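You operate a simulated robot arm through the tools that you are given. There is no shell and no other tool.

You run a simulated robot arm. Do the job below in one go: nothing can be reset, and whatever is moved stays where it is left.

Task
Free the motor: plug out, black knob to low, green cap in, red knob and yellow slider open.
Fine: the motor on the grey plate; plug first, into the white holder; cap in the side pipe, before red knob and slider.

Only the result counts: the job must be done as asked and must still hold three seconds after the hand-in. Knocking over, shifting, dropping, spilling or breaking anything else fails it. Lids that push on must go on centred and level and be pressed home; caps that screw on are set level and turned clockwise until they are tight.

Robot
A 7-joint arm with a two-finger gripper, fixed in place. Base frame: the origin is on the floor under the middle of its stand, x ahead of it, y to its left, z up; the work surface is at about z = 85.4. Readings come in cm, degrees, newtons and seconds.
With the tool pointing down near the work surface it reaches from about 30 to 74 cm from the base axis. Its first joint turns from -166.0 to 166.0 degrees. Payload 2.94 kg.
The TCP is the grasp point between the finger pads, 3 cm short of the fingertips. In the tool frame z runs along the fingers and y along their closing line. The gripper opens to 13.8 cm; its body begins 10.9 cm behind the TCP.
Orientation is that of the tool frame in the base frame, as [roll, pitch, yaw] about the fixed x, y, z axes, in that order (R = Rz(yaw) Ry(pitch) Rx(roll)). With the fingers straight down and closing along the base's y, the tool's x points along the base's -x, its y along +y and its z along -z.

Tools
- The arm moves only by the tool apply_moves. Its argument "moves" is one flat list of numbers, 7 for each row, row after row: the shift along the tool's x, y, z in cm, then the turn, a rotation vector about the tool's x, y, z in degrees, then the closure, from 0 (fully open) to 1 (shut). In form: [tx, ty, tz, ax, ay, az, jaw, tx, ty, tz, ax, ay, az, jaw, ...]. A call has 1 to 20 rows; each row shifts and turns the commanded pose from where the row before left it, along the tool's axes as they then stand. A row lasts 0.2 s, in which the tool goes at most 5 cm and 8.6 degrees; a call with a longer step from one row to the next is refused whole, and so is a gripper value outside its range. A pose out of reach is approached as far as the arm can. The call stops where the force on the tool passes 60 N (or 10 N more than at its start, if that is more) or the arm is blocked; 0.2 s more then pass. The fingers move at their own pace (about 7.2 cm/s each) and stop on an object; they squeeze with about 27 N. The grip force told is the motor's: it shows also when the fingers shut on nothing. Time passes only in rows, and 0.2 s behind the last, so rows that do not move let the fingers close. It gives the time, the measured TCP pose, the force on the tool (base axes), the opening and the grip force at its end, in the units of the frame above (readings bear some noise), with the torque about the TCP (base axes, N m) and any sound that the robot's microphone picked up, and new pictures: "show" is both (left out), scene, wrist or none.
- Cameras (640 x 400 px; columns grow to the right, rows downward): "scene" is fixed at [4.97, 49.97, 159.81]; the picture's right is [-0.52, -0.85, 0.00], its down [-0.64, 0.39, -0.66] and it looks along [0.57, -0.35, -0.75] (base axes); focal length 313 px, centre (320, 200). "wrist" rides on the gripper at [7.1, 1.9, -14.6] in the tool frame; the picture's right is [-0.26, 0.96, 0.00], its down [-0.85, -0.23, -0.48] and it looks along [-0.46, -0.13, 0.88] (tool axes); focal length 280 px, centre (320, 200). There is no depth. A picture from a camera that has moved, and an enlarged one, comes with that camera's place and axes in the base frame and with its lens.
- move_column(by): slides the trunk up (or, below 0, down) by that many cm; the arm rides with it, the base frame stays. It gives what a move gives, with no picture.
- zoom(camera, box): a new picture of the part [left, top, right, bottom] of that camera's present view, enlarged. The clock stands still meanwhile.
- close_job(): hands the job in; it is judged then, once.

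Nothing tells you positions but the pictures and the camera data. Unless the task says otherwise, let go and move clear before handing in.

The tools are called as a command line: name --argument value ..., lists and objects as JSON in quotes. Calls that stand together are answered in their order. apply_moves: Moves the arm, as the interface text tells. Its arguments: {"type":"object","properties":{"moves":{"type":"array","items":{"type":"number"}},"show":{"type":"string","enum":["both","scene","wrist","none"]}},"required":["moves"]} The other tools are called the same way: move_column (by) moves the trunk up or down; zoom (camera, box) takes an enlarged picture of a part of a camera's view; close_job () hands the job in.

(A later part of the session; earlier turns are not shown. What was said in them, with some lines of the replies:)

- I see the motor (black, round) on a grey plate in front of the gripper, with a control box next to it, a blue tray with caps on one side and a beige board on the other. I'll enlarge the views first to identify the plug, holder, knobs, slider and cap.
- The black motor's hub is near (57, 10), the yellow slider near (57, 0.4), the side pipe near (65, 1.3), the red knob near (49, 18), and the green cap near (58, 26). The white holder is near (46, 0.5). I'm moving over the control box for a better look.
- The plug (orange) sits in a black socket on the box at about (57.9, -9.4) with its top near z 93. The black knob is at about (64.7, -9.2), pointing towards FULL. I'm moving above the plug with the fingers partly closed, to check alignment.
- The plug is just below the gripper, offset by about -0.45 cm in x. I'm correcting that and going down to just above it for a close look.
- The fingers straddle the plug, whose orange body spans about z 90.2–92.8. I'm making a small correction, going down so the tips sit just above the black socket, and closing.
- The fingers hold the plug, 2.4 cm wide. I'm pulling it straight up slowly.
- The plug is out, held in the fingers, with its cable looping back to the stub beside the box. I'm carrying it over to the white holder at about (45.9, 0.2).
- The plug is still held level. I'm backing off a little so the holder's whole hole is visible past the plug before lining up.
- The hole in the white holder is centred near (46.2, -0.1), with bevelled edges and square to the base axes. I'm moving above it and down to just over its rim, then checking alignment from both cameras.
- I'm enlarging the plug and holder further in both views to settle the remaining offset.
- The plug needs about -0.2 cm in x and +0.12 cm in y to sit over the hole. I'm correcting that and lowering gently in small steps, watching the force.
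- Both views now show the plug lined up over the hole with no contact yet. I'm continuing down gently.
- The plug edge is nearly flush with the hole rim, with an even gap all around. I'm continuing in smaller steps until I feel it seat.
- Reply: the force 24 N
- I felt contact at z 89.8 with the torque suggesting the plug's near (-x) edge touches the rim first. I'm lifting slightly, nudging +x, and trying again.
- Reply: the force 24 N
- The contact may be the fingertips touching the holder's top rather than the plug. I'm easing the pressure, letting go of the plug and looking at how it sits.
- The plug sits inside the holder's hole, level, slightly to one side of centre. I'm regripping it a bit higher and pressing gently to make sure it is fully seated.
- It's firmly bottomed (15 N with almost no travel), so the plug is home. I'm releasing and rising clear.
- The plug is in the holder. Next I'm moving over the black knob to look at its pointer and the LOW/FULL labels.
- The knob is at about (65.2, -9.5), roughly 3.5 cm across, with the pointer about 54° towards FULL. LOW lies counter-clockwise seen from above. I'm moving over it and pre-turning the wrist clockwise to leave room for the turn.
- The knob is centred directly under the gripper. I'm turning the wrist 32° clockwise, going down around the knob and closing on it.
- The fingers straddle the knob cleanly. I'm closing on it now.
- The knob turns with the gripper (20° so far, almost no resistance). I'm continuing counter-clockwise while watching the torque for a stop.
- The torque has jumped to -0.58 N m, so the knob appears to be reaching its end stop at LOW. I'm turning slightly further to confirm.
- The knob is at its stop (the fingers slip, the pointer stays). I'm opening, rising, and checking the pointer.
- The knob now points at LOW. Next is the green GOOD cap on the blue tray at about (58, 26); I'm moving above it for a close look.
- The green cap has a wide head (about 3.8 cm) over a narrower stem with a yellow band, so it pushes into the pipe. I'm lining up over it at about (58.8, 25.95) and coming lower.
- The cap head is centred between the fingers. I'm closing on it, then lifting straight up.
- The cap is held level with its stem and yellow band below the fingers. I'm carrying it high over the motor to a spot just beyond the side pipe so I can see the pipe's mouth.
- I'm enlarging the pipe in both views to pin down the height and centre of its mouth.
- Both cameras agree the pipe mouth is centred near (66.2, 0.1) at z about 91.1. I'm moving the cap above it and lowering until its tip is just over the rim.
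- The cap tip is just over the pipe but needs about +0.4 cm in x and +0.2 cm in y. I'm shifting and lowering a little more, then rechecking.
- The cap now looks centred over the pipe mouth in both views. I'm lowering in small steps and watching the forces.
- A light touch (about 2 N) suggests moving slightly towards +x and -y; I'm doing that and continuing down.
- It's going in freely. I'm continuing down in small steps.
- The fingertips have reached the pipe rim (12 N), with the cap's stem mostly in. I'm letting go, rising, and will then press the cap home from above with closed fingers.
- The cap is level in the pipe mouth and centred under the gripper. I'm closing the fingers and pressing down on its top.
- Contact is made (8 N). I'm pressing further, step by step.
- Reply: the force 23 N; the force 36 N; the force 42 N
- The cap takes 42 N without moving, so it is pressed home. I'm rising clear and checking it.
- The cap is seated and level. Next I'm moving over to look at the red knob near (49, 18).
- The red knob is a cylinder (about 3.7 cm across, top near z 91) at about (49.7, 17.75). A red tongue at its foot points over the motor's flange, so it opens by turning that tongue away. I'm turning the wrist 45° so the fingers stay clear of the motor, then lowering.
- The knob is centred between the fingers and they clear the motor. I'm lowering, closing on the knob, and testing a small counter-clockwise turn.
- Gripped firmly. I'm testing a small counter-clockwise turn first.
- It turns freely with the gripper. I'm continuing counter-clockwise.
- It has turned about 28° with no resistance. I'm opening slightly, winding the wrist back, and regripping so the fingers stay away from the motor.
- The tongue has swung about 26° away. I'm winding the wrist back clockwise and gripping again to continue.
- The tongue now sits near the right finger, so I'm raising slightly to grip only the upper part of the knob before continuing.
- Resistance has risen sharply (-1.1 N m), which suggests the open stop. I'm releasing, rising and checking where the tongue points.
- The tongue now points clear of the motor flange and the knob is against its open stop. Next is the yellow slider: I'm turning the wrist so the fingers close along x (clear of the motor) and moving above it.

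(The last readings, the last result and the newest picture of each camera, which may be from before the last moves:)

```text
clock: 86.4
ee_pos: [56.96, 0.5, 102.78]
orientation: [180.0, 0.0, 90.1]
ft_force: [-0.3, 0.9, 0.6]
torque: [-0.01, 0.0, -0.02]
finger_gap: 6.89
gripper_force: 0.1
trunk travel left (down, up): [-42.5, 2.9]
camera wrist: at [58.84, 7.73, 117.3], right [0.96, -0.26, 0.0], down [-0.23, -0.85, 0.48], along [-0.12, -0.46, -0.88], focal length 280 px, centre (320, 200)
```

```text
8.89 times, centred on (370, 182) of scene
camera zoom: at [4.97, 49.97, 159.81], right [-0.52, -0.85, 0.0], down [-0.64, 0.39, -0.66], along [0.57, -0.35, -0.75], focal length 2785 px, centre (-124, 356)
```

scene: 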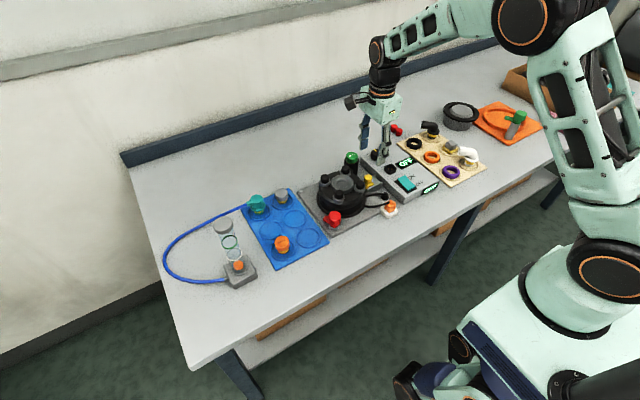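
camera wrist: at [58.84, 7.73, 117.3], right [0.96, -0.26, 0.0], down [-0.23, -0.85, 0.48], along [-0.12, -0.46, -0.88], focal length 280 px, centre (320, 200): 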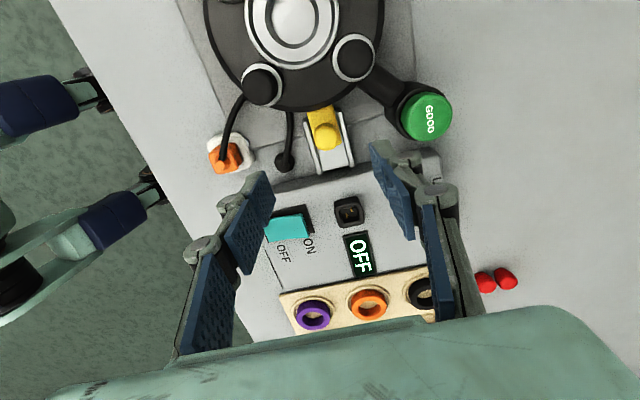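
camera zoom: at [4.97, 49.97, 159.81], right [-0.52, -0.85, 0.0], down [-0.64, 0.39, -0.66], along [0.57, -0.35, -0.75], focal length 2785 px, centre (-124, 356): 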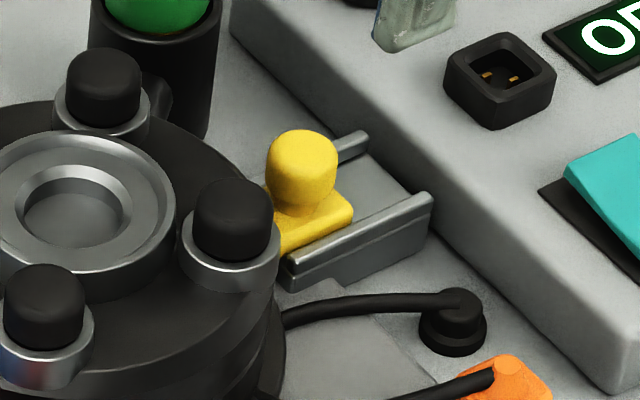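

The slider block sits in a rail running along y, with its knob at about (57.8, -0.1) and roughly 2–3 cm of free rail towards -y. I'm aligning above it and going lower.

apply_moves --moves '[-0.55, 0.6, 1, 0, 0, 0, 0.55, 0, 0, 2.5, 0, 0, 0, 0.55, 0, 0, 2.5, 0, 0, 0, 0.6, 0, 0, 0, 0, 0, 0, 0.6, 0, 0, 0, 0, 0, 0, 0.6]' --show "both"

zoom --camera "wrist" --box '[240, 80, 400, 210]'

zoom --camera "scene" --box '[345, 145, 400, 195]'

```text
clock: 87.6
ee_pos: [57.63, -0.15, 96.76]
orientation: [-180.0, 0.1, 90.0]
ft_force: [-0.2, -0.1, -0.4]
torque: [-0.03, -0.04, 0.0]
finger_gap: 5.52
gripper_force: 0.0
trunk travel left (down, up): [-42.5, 2.9]
camera wrist: at [59.49, 7.08, 111.29], right [0.96, -0.26, 0.0], down [-0.23, -0.85, 0.48], along [-0.12, -0.46, -0.88], focal length 280 px, centre (320, 200)
```

scene: 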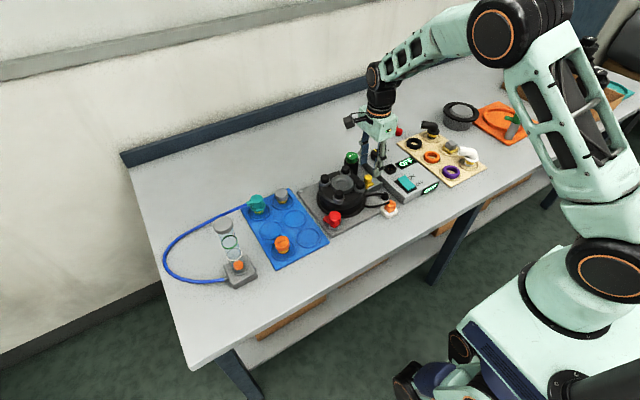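
wrist: 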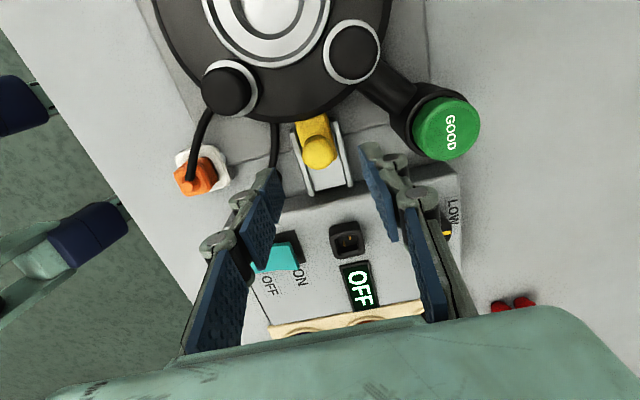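

```text
3.08 times, centred on (320, 145) of wrist
camera zoom: at [59.49, 7.08, 111.29], right [0.96, -0.26, 0.0], down [-0.23, -0.85, 0.48], along [-0.12, -0.46, -0.88], focal length 863 px, centre (320, 369)
```

zoom: 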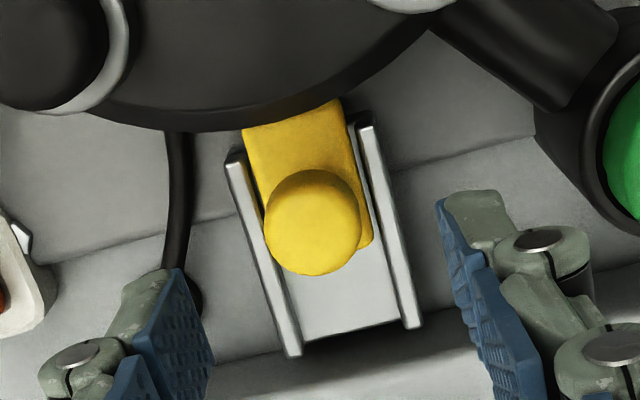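

```text
8.00 times, centred on (372, 170) of scene
camera zoom: at [4.97, 49.97, 159.81], right [-0.52, -0.85, 0.0], down [-0.64, 0.39, -0.66], along [0.57, -0.35, -0.75], focal length 2506 px, centre (-100, 440)
```

zoom: 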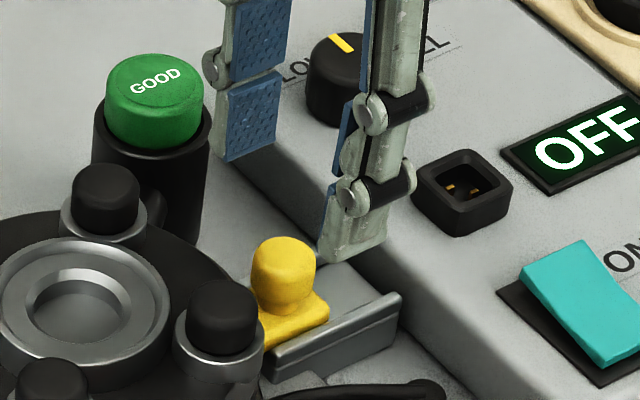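

apply_moves --moves '[0.15, -0.12, 2, 0, 0, 0, 0.68, 0, 0, 2, 0, 0, 0, 0.68, 0, 0, 0.9, 0, 0, 0, 0.68, 0, 0, 0, 0, 0, 0, 0.68]' --show "both"

zoom --camera "wrist" --box '[240, 100, 400, 230]'

zoom --camera "scene" --box '[345, 155, 400, 200]'

```text
clock: 88.6
ee_pos: [57.74, 0.05, 91.94]
orientation: [180.0, 0.0, 89.9]
ft_force: [-0.5, 0.3, 0.0]
torque: [0.01, 0.0, -0.02]
finger_gap: 4.43
gripper_force: 0.0
trunk travel left (down, up): [-42.5, 2.9]
camera wrist: at [59.5, 7.28, 106.39], right [0.96, -0.26, 0.0], down [-0.23, -0.85, 0.48], along [-0.13, -0.46, -0.88], focal length 280 px, centre (320, 200)
```

scene: 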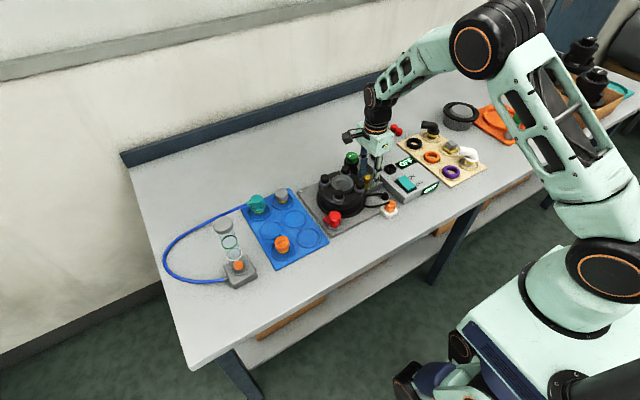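
wrist: 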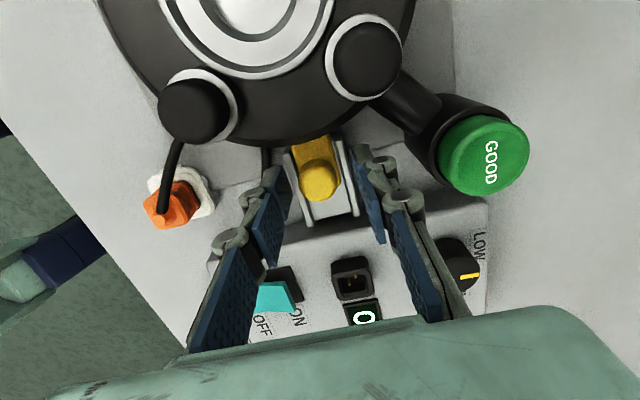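

```text
3.08 times, centred on (320, 165) of wrist
camera zoom: at [59.5, 7.28, 106.39], right [0.96, -0.26, 0.0], down [-0.23, -0.85, 0.48], along [-0.13, -0.46, -0.88], focal length 863 px, centre (320, 308)
```

zoom: 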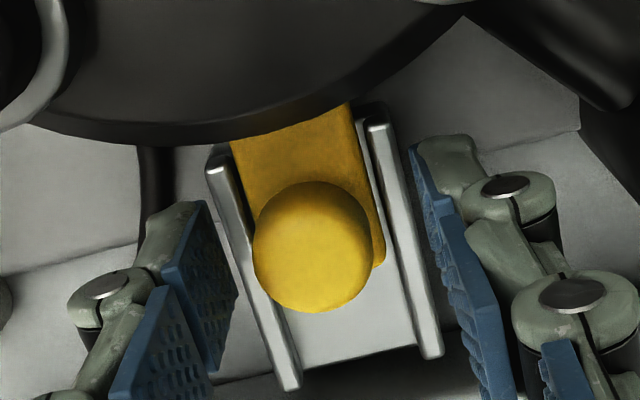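

```text
8.89 times, centred on (372, 178) of scene
camera zoom: at [4.97, 49.97, 159.81], right [-0.52, -0.85, 0.0], down [-0.64, 0.39, -0.66], along [0.57, -0.35, -0.75], focal length 2785 px, centre (-147, 400)
```

zoom: 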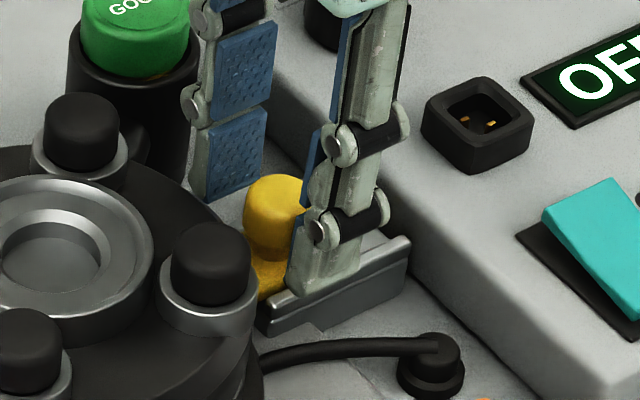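

The knob is centred between the fingers and they clear the motor and rails. I'm closing on it.

apply_moves --moves '[0, 0, 0, 0, 0, 0, 1, 0, 0, 0, 0, 0, 0, 1, 0, 0, 0, 0, 0, 0, 1, 0, 0, 0, 0, 0, 0, 1]' --show "none"

zoom --camera "wrist" --box '[240, 100, 400, 230]'

zoom --camera "scene" --box '[345, 155, 400, 200]'

```text
clock: 89.6
ee_pos: [57.47, -0.01, 91.76]
orientation: [-179.8, -0.1, 90.0]
ft_force: [-9.8, -0.5, -3.9]
torque: [0.05, 0.29, 0.0]
finger_gap: 2.29
gripper_force: 44.8
trunk travel left (down, up): [-42.5, 2.9]
```

```text
3.08 times, centred on (320, 165) of wrist
camera zoom: at [59.38, 7.28, 106.36], right [0.96, -0.26, 0.0], down [-0.23, -0.85, 0.48], along [-0.13, -0.46, -0.88], focal length 863 px, centre (320, 308)
```

zoom: 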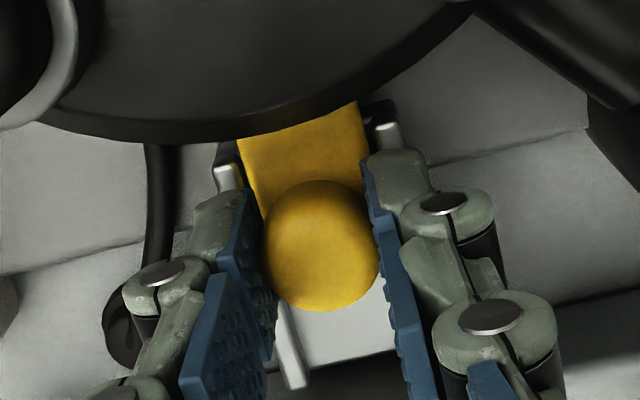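

```text
8.89 times, centred on (372, 178) of scene
camera zoom: at [4.97, 49.97, 159.81], right [-0.52, -0.85, 0.0], down [-0.64, 0.39, -0.66], along [0.57, -0.35, -0.75], focal length 2785 px, centre (-147, 400)
```

zoom: 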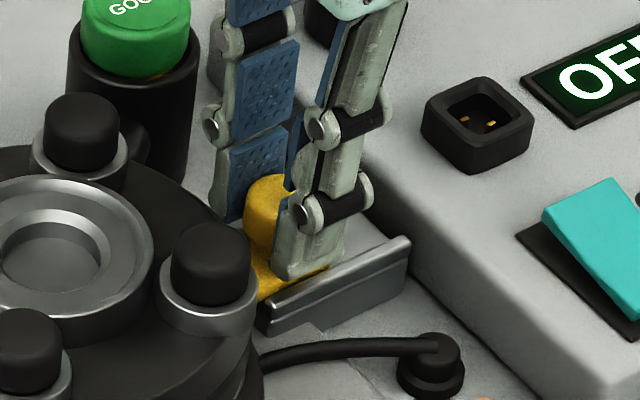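

Gripped, with a small sideways load; I'm easing it in x, then sliding towards -y, away from the motor.

apply_moves --moves '[0, -0.13, 0, 0, 0, 0, 1, -0.3, 0, 0, 0, 0, 0, 1, -0.3, 0, 0, 0, 0, 0, 1, -0.3, 0, 0, 0, 0, 0, 1, 0, 0, 0, 0, 0, 0, 1]' --show "none"

zoom --camera "wrist" --box '[240, 100, 400, 230]'

zoom --camera "scene" --box '[345, 155, 400, 200]'

```text
clock: 90.8
ee_pos: [57.51, -0.65, 91.87]
orientation: [-179.9, 0.0, 89.9]
ft_force: [-6.1, 0.6, -4.7]
torque: [0.37, 0.12, 0.0]
finger_gap: 2.27
gripper_force: 44.8
trunk travel left (down, up): [-42.5, 2.9]
```

```text
3.08 times, centred on (320, 165) of wrist
camera zoom: at [59.33, 6.45, 106.36], right [0.96, -0.26, 0.0], down [-0.23, -0.85, 0.48], along [-0.12, -0.46, -0.88], focal length 863 px, centre (320, 308)
```

zoom: 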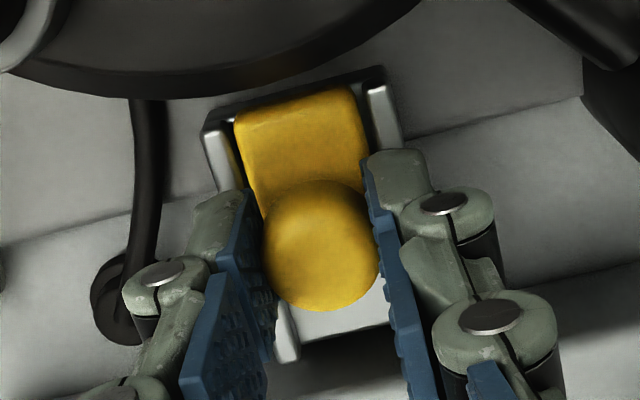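

```text
8.89 times, centred on (372, 178) of scene
camera zoom: at [4.97, 49.97, 159.81], right [-0.52, -0.85, 0.0], down [-0.64, 0.39, -0.66], along [0.57, -0.35, -0.75], focal length 2785 px, centre (-147, 400)
```

zoom: 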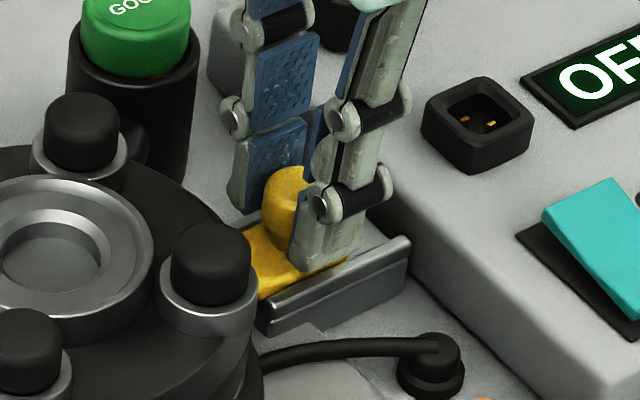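

The slider has come off the flange and moves freely. I'm continuing until its end stop.

apply_moves --moves '[-0.25, -0.08, 0, 0, 0, 0, 1, -0.25, 0, 0, 0, 0, 0, 1, -0.25, 0, 0, 0, 0, 0, 1, 0, 0, 0, 0, 0, 0, 1]' --show "none"

zoom --camera "wrist" --box '[240, 100, 400, 230]'

zoom --camera "scene" --box '[345, 155, 400, 200]'

```text
clock: 91.8
ee_pos: [57.59, -1.46, 91.75]
orientation: [-179.9, 0.1, 89.9]
ft_force: [-0.5, 0.9, -5.7]
torque: [0.2, 0.03, 0.1]
finger_gap: 2.29
gripper_force: 44.7
trunk travel left (down, up): [-42.5, 2.9]
```

```text
3.08 times, centred on (320, 165) of wrist
camera zoom: at [59.32, 5.7, 106.36], right [0.96, -0.26, 0.0], down [-0.23, -0.85, 0.48], along [-0.12, -0.46, -0.88], focal length 863 px, centre (320, 308)
```

zoom: 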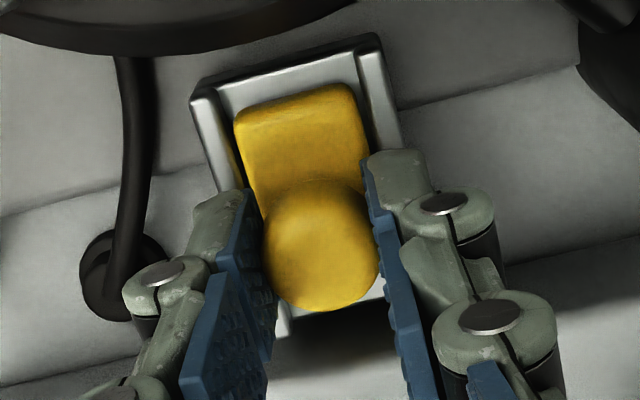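

```text
8.89 times, centred on (372, 178) of scene
camera zoom: at [4.97, 49.97, 159.81], right [-0.52, -0.85, 0.0], down [-0.64, 0.39, -0.66], along [0.57, -0.35, -0.75], focal length 2785 px, centre (-147, 400)
```

zoom: 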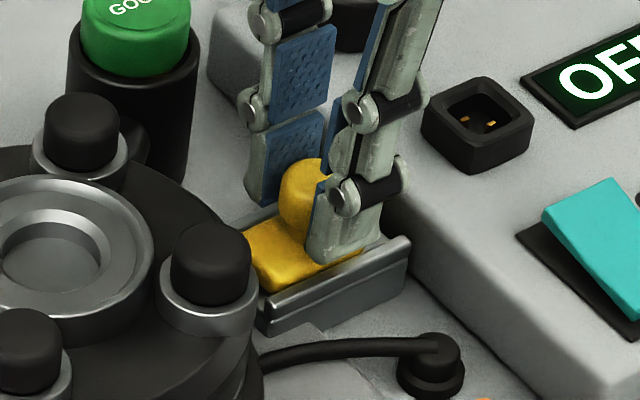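

apply_moves --moves '[-0.2, 0, 0, 0, 0, 0, 1, -0.2, 0, 0, 0, 0, 0, 1, 0, 0, 0, 0, 0, 0, 1]' --show "none"

zoom --camera "wrist" --box '[240, 100, 400, 230]'

```text
clock: 92.6
ee_pos: [57.6, -1.98, 91.81]
orientation: [179.9, 0.1, 89.9]
ft_force: [2.3, 0.8, -2.9]
torque: [0.22, -0.02, 0.04]
finger_gap: 2.32
gripper_force: 44.8
trunk travel left (down, up): [-42.5, 2.9]
```

```text
3.08 times, centred on (320, 165) of wrist
camera zoom: at [59.32, 5.27, 106.36], right [0.96, -0.26, 0.0], down [-0.23, -0.85, 0.48], along [-0.12, -0.46, -0.88], focal length 863 px, centre (320, 308)
```

zoom: 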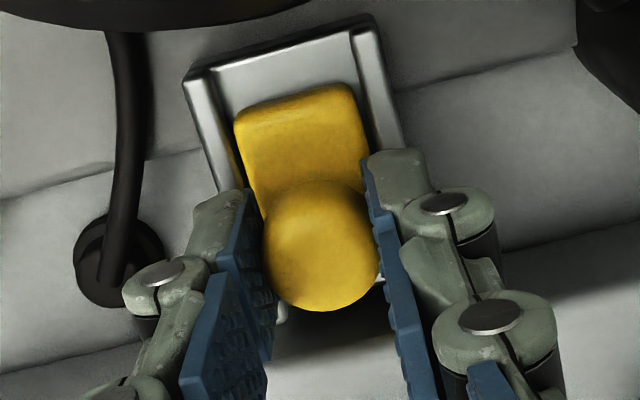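

apply_moves --moves '[-0.2, 0, 0, 0, 0, 0, 1, -0.2, 0, 0, 0, 0, 0, 1, 0, 0, 0, 0, 0, 0, 1]' --show "none"

zoom --camera "wrist" --box '[240, 100, 400, 230]'

zoom --camera "scene" --box '[345, 155, 400, 200]'

```text
clock: 93.4
ee_pos: [57.54, -2.28, 91.87]
orientation: [-180.0, 0.0, 90.0]
ft_force: [5.8, -0.3, -2.8]
torque: [0.25, -0.13, 0.11]
finger_gap: 2.32
gripper_force: 44.8
trunk travel left (down, up): [-42.5, 2.9]
```

```text
3.08 times, centred on (320, 165) of wrist
camera zoom: at [59.31, 4.93, 106.36], right [0.96, -0.26, 0.0], down [-0.23, -0.85, 0.48], along [-0.12, -0.46, -0.88], focal length 863 px, centre (320, 308)
```

zoom: 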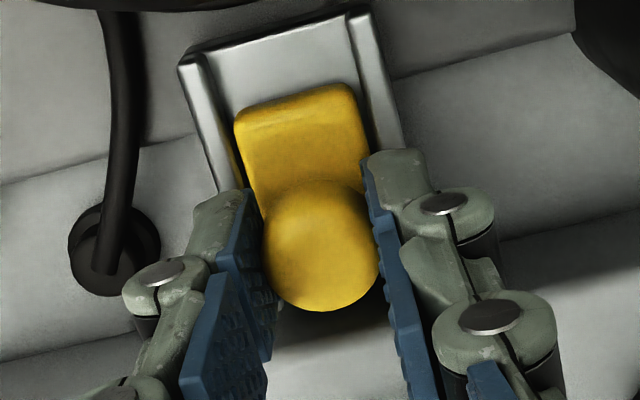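

```text
8.89 times, centred on (372, 178) of scene
camera zoom: at [4.97, 49.97, 159.81], right [-0.52, -0.85, 0.0], down [-0.64, 0.39, -0.66], along [0.57, -0.35, -0.75], focal length 2785 px, centre (-147, 400)
```

zoom: 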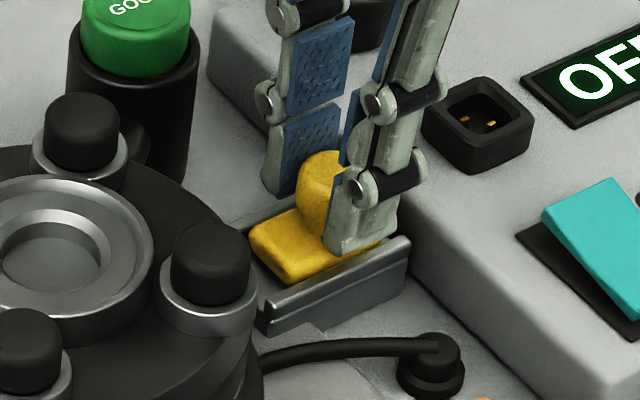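

apply_moves --moves '[-0.2, 0.07, 0, 0, 0, 0, 1, -0.2, 0, 0, 0, 0, 0, 1, 0, 0, 0, 0, 0, 0, 1]' --show "none"

zoom --camera "wrist" --box '[240, 100, 400, 230]'

```text
clock: 94.2
ee_pos: [57.48, -2.58, 91.88]
orientation: [180.0, 0.0, 90.1]
ft_force: [1.7, 6.1, 4.3]
torque: [-0.05, 0.04, 0.06]
finger_gap: 2.31
gripper_force: 44.7
trunk travel left (down, up): [-42.5, 2.9]
```

```text
3.08 times, centred on (320, 165) of wrist
camera zoom: at [59.32, 4.64, 106.37], right [0.97, -0.26, 0.0], down [-0.23, -0.85, 0.48], along [-0.12, -0.46, -0.88], focal length 863 px, centre (320, 308)
```

zoom: 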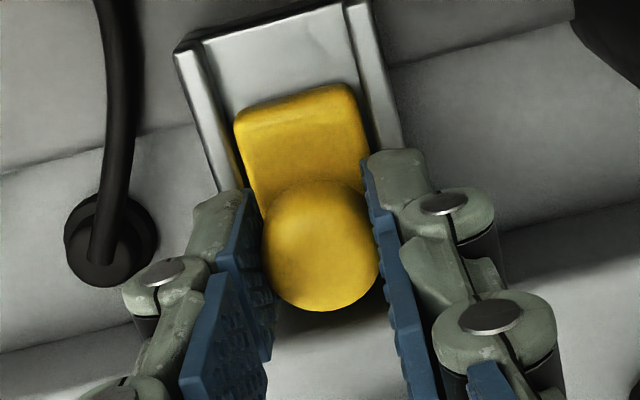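

apply_moves --moves '[-0.15, 0, 0, 0, 0, 0, 1, -0.1, 0, 0, 0, 0, 0, 1, 0, 0, 0, 0, 0, 0, 1]' --show "none"

zoom --camera "wrist" --box '[240, 100, 400, 230]'

zoom --camera "scene" --box '[345, 155, 400, 200]'

```text
clock: 95.0
ee_pos: [57.61, -2.64, 91.84]
orientation: [180.0, -0.1, 90.0]
ft_force: [4.3, 16.2, 2.5]
torque: [0.72, -0.13, 0.1]
finger_gap: 2.3
gripper_force: 45.1
trunk travel left (down, up): [-42.5, 2.9]
```

```text
3.08 times, centred on (320, 165) of wrist
camera zoom: at [59.31, 4.6, 106.37], right [0.97, -0.26, 0.0], down [-0.23, -0.85, 0.47], along [-0.12, -0.46, -0.88], focal length 863 px, centre (320, 308)
```

zoom: 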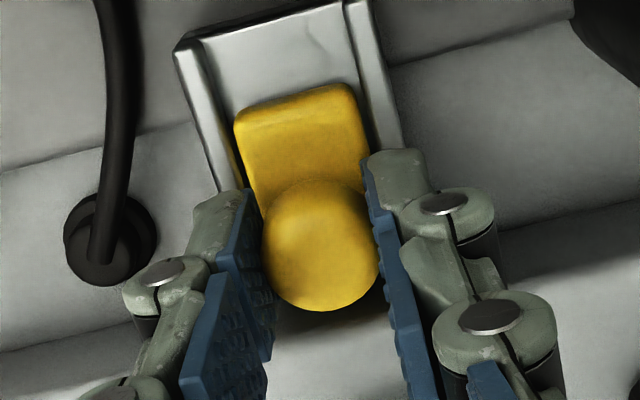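

```text
8.89 times, centred on (372, 178) of scene
camera zoom: at [4.97, 49.97, 159.81], right [-0.52, -0.85, 0.0], down [-0.64, 0.39, -0.66], along [0.57, -0.35, -0.75], focal length 2785 px, centre (-147, 400)
```

zoom: 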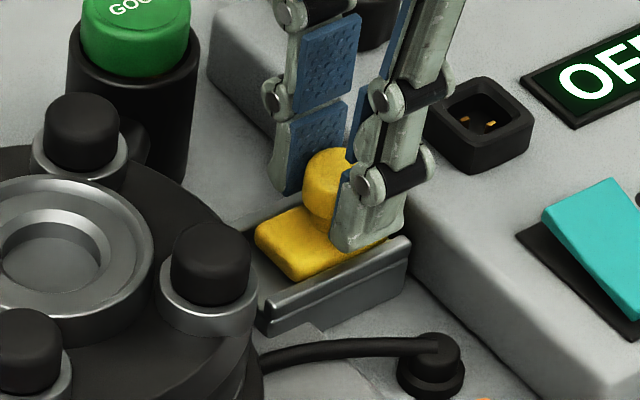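

The slider is at its end stop (16 N, no further travel). I'm easing off, opening and rising clear.

apply_moves --moves '[0.15, 0, 0, 0, 0, 0, 1, 0, 0, 0, 0, 0, 0, 0.68, 0, 0, 0, 0, 0, 0, 0.68, 0, 0, 0, 0, 0, 0, 0.68, 0, 0, -2, 0, 0, 0, 0.68, 0, 0, -4, 0, 0, 0, 0.68, 0, 0, -4, 0, 0, 0, 0.68, 0, 0, 0, 0, 0, 0, 0.68]' --show "both"

zoom --camera "wrist" --box '[220, 40, 420, 190]'

zoom --camera "scene" --box '[300, 140, 410, 230]'

```text
clock: 96.8
ee_pos: [57.31, -2.95, 101.84]
orientation: [179.9, 0.0, 89.9]
ft_force: [-0.3, 0.2, 0.4]
torque: [0.0, 0.01, -0.02]
finger_gap: 4.44
gripper_force: 0.0
trunk travel left (down, up): [-42.5, 2.9]
camera wrist: at [59.2, 4.37, 116.33], right [0.96, -0.26, 0.0], down [-0.23, -0.85, 0.48], along [-0.13, -0.46, -0.88], focal length 280 px, centre (320, 200)
```

scene: 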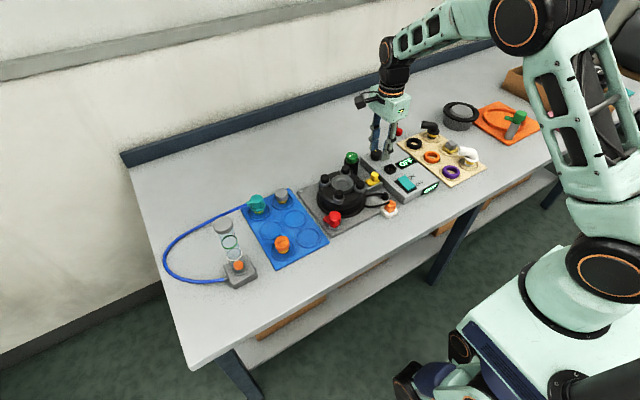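
wrist: 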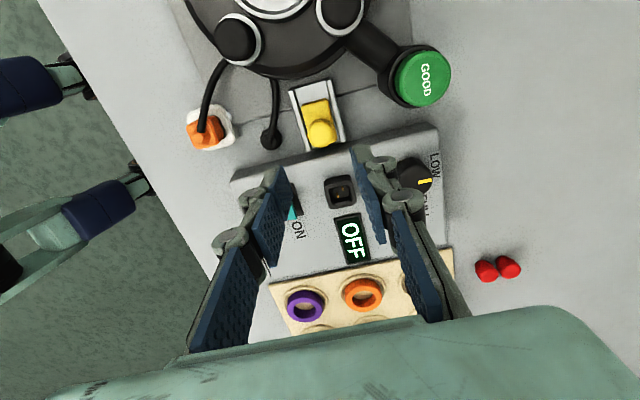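

```text
2.67 times, centred on (320, 115) of wrist
camera zoom: at [59.2, 4.37, 116.33], right [0.96, -0.26, 0.0], down [-0.23, -0.85, 0.48], along [-0.13, -0.46, -0.88], focal length 748 px, centre (320, 427)
```

zoom: 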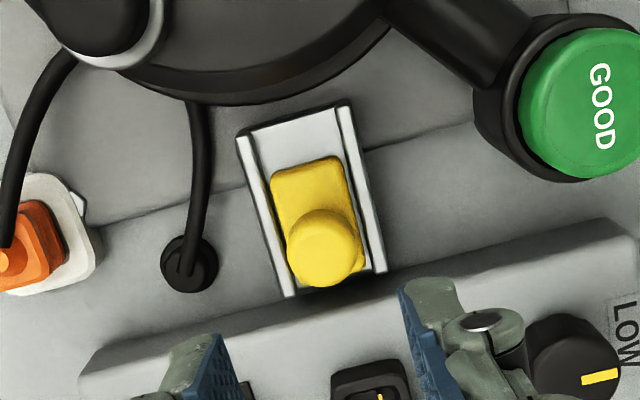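

```text
4.44 times, centred on (355, 185) of scene
camera zoom: at [4.97, 49.97, 159.81], right [-0.52, -0.85, 0.0], down [-0.64, 0.39, -0.66], along [0.57, -0.35, -0.75], focal length 1392 px, centre (164, 267)
```

zoom: 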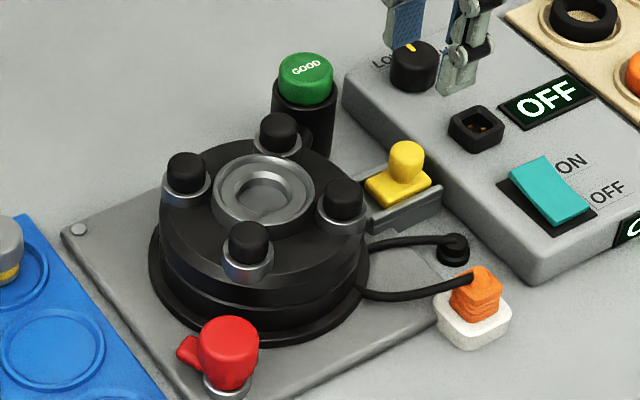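

Everything looks in place: plug in the holder, knob at LOW, cap in the pipe, slider withdrawn. As a check, I'm going back to the red knob to confirm it really is at its open stop.

apply_moves --moves '[0, 0, -1, 0, 0, 0, 0.5, 4.11, -1.57, 0, 0, 0, 0, 0.5, 4.11, -1.57, 0, 0, 0, 0, 0.5, 4.11, -1.57, 0, 0, 0, 0, 0.5, 4.11, -1.57, 0, 0, 0, 0, 0.5, 4.11, -1.56, 0, 0, 0, 0, 0.5, 0, 0, 0, 0, 0, -8.5, 0.5, 0, 0, 0, 0, 0, -8.5, 0.5, 0, 0, 0, 0, 0, -8.5, 0.5, 0, 0, 0, 0, 0, -8.5, 0.5, 0, 0, 0, 0, 0, -8.5, 0.5, 0, 0, 0, 0, 0, -2.5, 0.5, 0, 0, 0, 0, 0, 0, 0.5, 0, 0, 0, 0, 0, 0, 0.5]' --show "wrist"

zoom --camera "wrist" --box '[230, 60, 410, 200]'

```text
clock: 99.8
ee_pos: [49.68, 17.67, 102.72]
orientation: [179.9, 0.0, 135.0]
ft_force: [0.5, -0.5, 0.2]
torque: [-0.02, -0.01, -0.03]
finger_gap: 6.91
gripper_force: 0.2
trunk travel left (down, up): [-42.5, 2.9]
camera wrist: at [45.93, 24.26, 117.31], right [0.87, 0.5, 0.0], down [0.44, -0.76, 0.48], along [0.24, -0.41, -0.88], focal length 280 px, centre (320, 200)
```

wrist: 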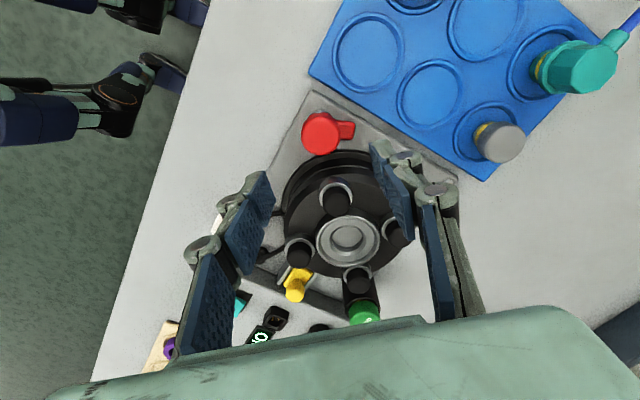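

```text
2.86 times, centred on (320, 130) of wrist
camera zoom: at [45.93, 24.26, 117.31], right [0.87, 0.5, 0.0], down [0.44, -0.76, 0.48], along [0.24, -0.41, -0.88], focal length 801 px, centre (320, 400)
```

zoom: 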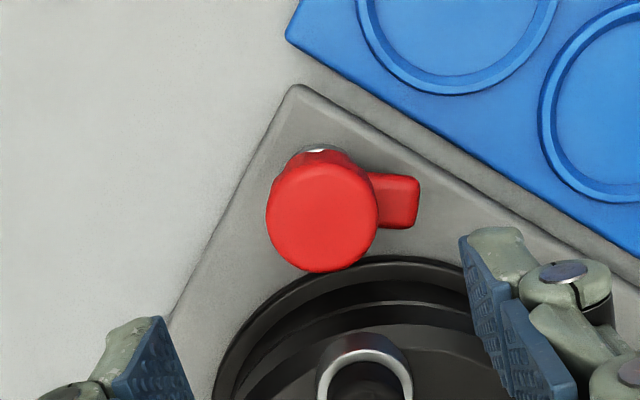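

apply_moves --moves '[0, 0, 3, 0, 0, 0, 0.5, 0, 0, 3, 0, 0, 0, 0.5, 0, 0, 3, 0, 0, 0, 0.5, 0, 0, 1.1, 0, 0, 0, 0.5, 0, 0, 0, 0, 0, 0, 0.8, 0, 0, 0, 0, 0, 0, 1, 0, 0, 0, 0, 0, 0, 1, 0, 0, 0, 0, 0, 0, 1]' --show "wrist"

apply_moves --moves '[0, 0, 0, 0, 0, -4, 1, 0, 0, 0, 0, 0, -4, 1, 0, 0, 0, 0, 0, 0, 1]' --show "none"

zoom --camera "wrist" --box '[230, 80, 410, 220]'

```text
clock: 101.6
ee_pos: [49.64, 17.82, 92.64]
orientation: [180.0, 0.0, 135.0]
ft_force: [2.7, 4.1, -2.3]
torque: [0.21, -0.25, -0.07]
finger_gap: 3.67
gripper_force: 44.8
trunk travel left (down, up): [-42.5, 2.9]
camera wrist: at [45.89, 24.34, 107.19], right [0.87, 0.5, 0.0], down [0.44, -0.76, 0.48], along [0.24, -0.41, -0.88], focal length 280 px, centre (320, 200)
```

wrist: 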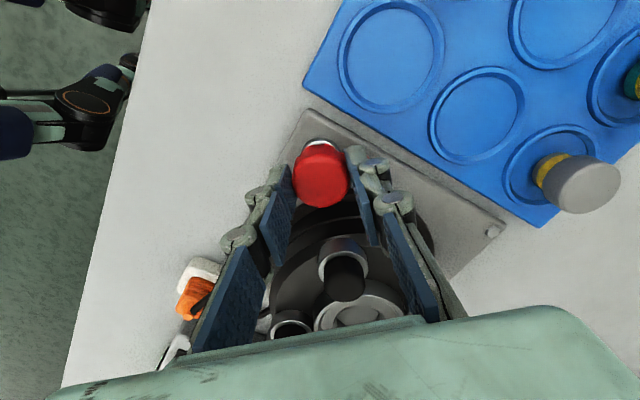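

```text
clock: 102.4
ee_pos: [49.71, 17.77, 92.62]
orientation: [-180.0, 0.0, 143.0]
ft_force: [6.7, 3.4, -4.7]
torque: [0.1, -0.33, -0.78]
finger_gap: 3.73
gripper_force: 44.6
trunk travel left (down, up): [-42.5, 2.9]
```

```text
2.86 times, centred on (320, 150) of wrist
camera zoom: at [45.1, 23.7, 107.2], right [0.79, 0.61, 0.0], down [0.54, -0.7, 0.48], along [0.29, -0.38, -0.88], focal length 801 px, centre (320, 343)
```

zoom: 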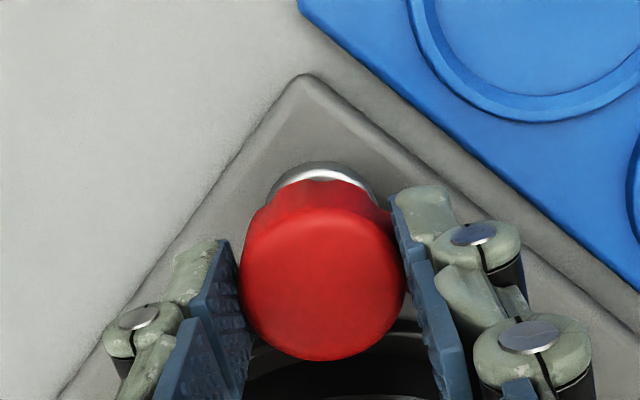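

The torque rises at once, confirming the red knob is at its open stop. I'm releasing, rising and moving clear for a final check.

apply_moves --moves '[0, 0, 0, 0, 0, 0, 0.65, 0, 0, 0, 0, 0, 0, 0.65, 0, 0, 0, 0, 0, 0, 0.65, 0, 0, -3, 0, 0, 0, 0.65, 0, 0, -4, 0, 0, 0, 0.65, 0, 0, -4, 0, 0, 0, 0.5, 0, 0, -4, 0, 0, 0, 0.5, 0, 0, 0, 0, 0, -8.5, 0.5, 0, 0, 0, 0, 0, -8.5, 0.5, 0, 0, 0, 0, 0, -8.5, 0.5, 0, 0, 0, 0, 0, -8.5, 0.5, 0, 0, 0, 0, 0, -3, 0.5, 3, -3, 0, 0, 0, 0, 0.5, 3, -3, 0, 0, 0, 0, 0.5, 0, 0, 0, 0, 0, 0, 0.5]' --show "both"

zoom --camera "scene" --box '[300, 140, 410, 230]'

zoom --camera "scene" --box '[380, 192, 412, 216]'

zoom --camera "wrist" --box '[150, 60, 470, 260]'

```text
clock: 105.6
ee_pos: [43.8, 11.61, 107.71]
orientation: [-180.0, 0.0, -180.0]
ft_force: [0.9, 0.1, 0.9]
torque: [-0.02, 0.05, 0.0]
finger_gap: 6.87
gripper_force: 0.0
trunk travel left (down, up): [-42.5, 2.9]
camera wrist: at [36.61, 13.73, 122.28], right [0.26, 0.96, 0.0], down [0.85, -0.23, 0.48], along [0.46, -0.12, -0.88], focal length 280 px, centre (320, 200)
```

scene: 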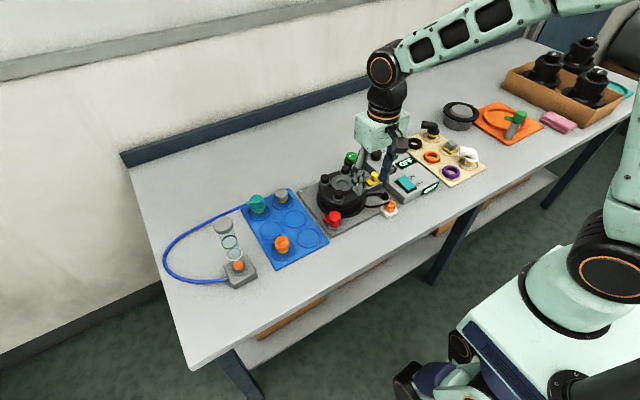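
wrist: 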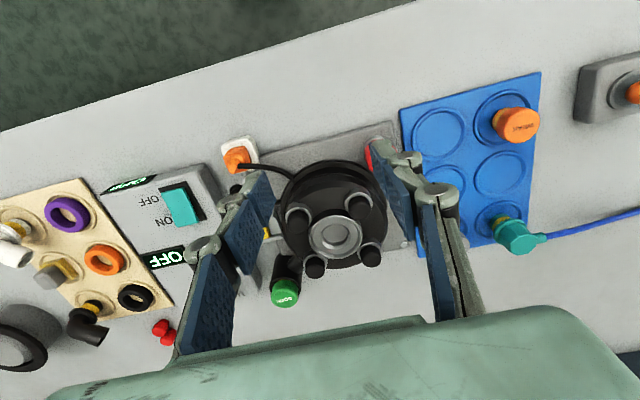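

```text
4.44 times, centred on (355, 185) of scene
camera zoom: at [4.97, 49.97, 159.81], right [-0.52, -0.85, 0.0], down [-0.64, 0.39, -0.66], along [0.57, -0.35, -0.75], focal length 1392 px, centre (164, 267)
```

zoom: 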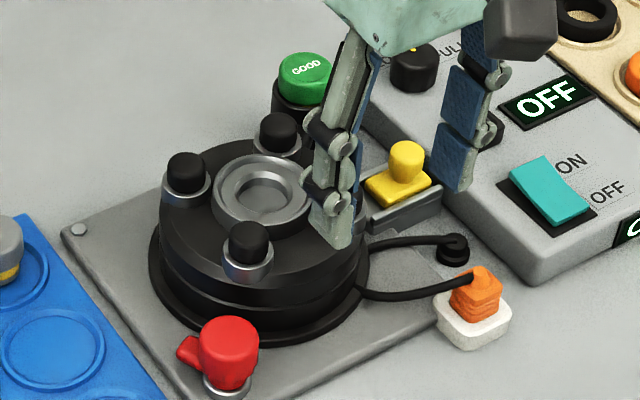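

```text
16.00 times, centred on (396, 204) of scene
camera zoom: at [4.97, 49.97, 159.81], right [-0.52, -0.85, 0.0], down [-0.64, 0.39, -0.66], along [0.57, -0.35, -0.75], focal length 5013 px, centre (-896, 136)
```

zoom: 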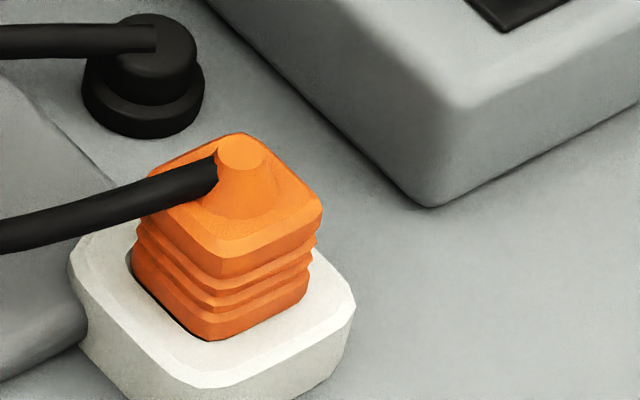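

```text
2.00 times, centred on (310, 160) of wrist
camera zoom: at [36.61, 13.73, 122.28], right [0.26, 0.96, 0.0], down [0.85, -0.23, 0.48], along [0.46, -0.12, -0.88], focal length 561 px, centre (340, 280)
```

zoom: 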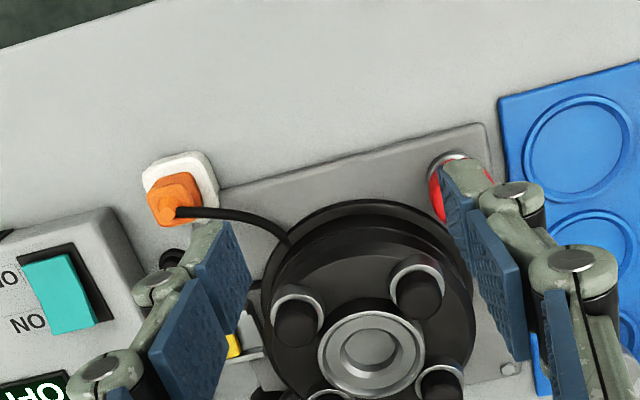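

All five steps are done and the gripper is clear. The plug is in the white holder, the black knob is at LOW, the green cap is seated level in the side pipe, the red knob is at its open stop and the yellow slider is fully withdrawn. Nothing else appears to have moved, so I'm handing in.

close_job

```text
The job is handed in.
```

I've handed the job in, with every step done in the order you asked. The tool gave no verdict beyond accepting the hand-in.

| Step | Result | How I checked |
|---|---|---|
| Plug (first) | In the white holder, slightly off-centre in the hole | Pushed with about 15 N; it didn't go in further |
| Black knob | Pointer on LOW | Turned until it hit its end stop |
| Green cap | Level in the side pipe, its head on the rim | Pressed with about 42 N; it didn't move |
| Red knob | Turned about 70–75°, its tongue clear of the motor flange | Gripped again at the end; still against its stop |
| Yellow slider | Pulled back about 2.7 cm, clear of the motor | Pushed with about 16 N at its end stop |

A thin strip of the cap's yellow band still shows below its head. I left it because the head sits level with the rim and wouldn't go further.

The fingers are open and the arm is clear. In the last pictures I saw nothing else moved or knocked over.
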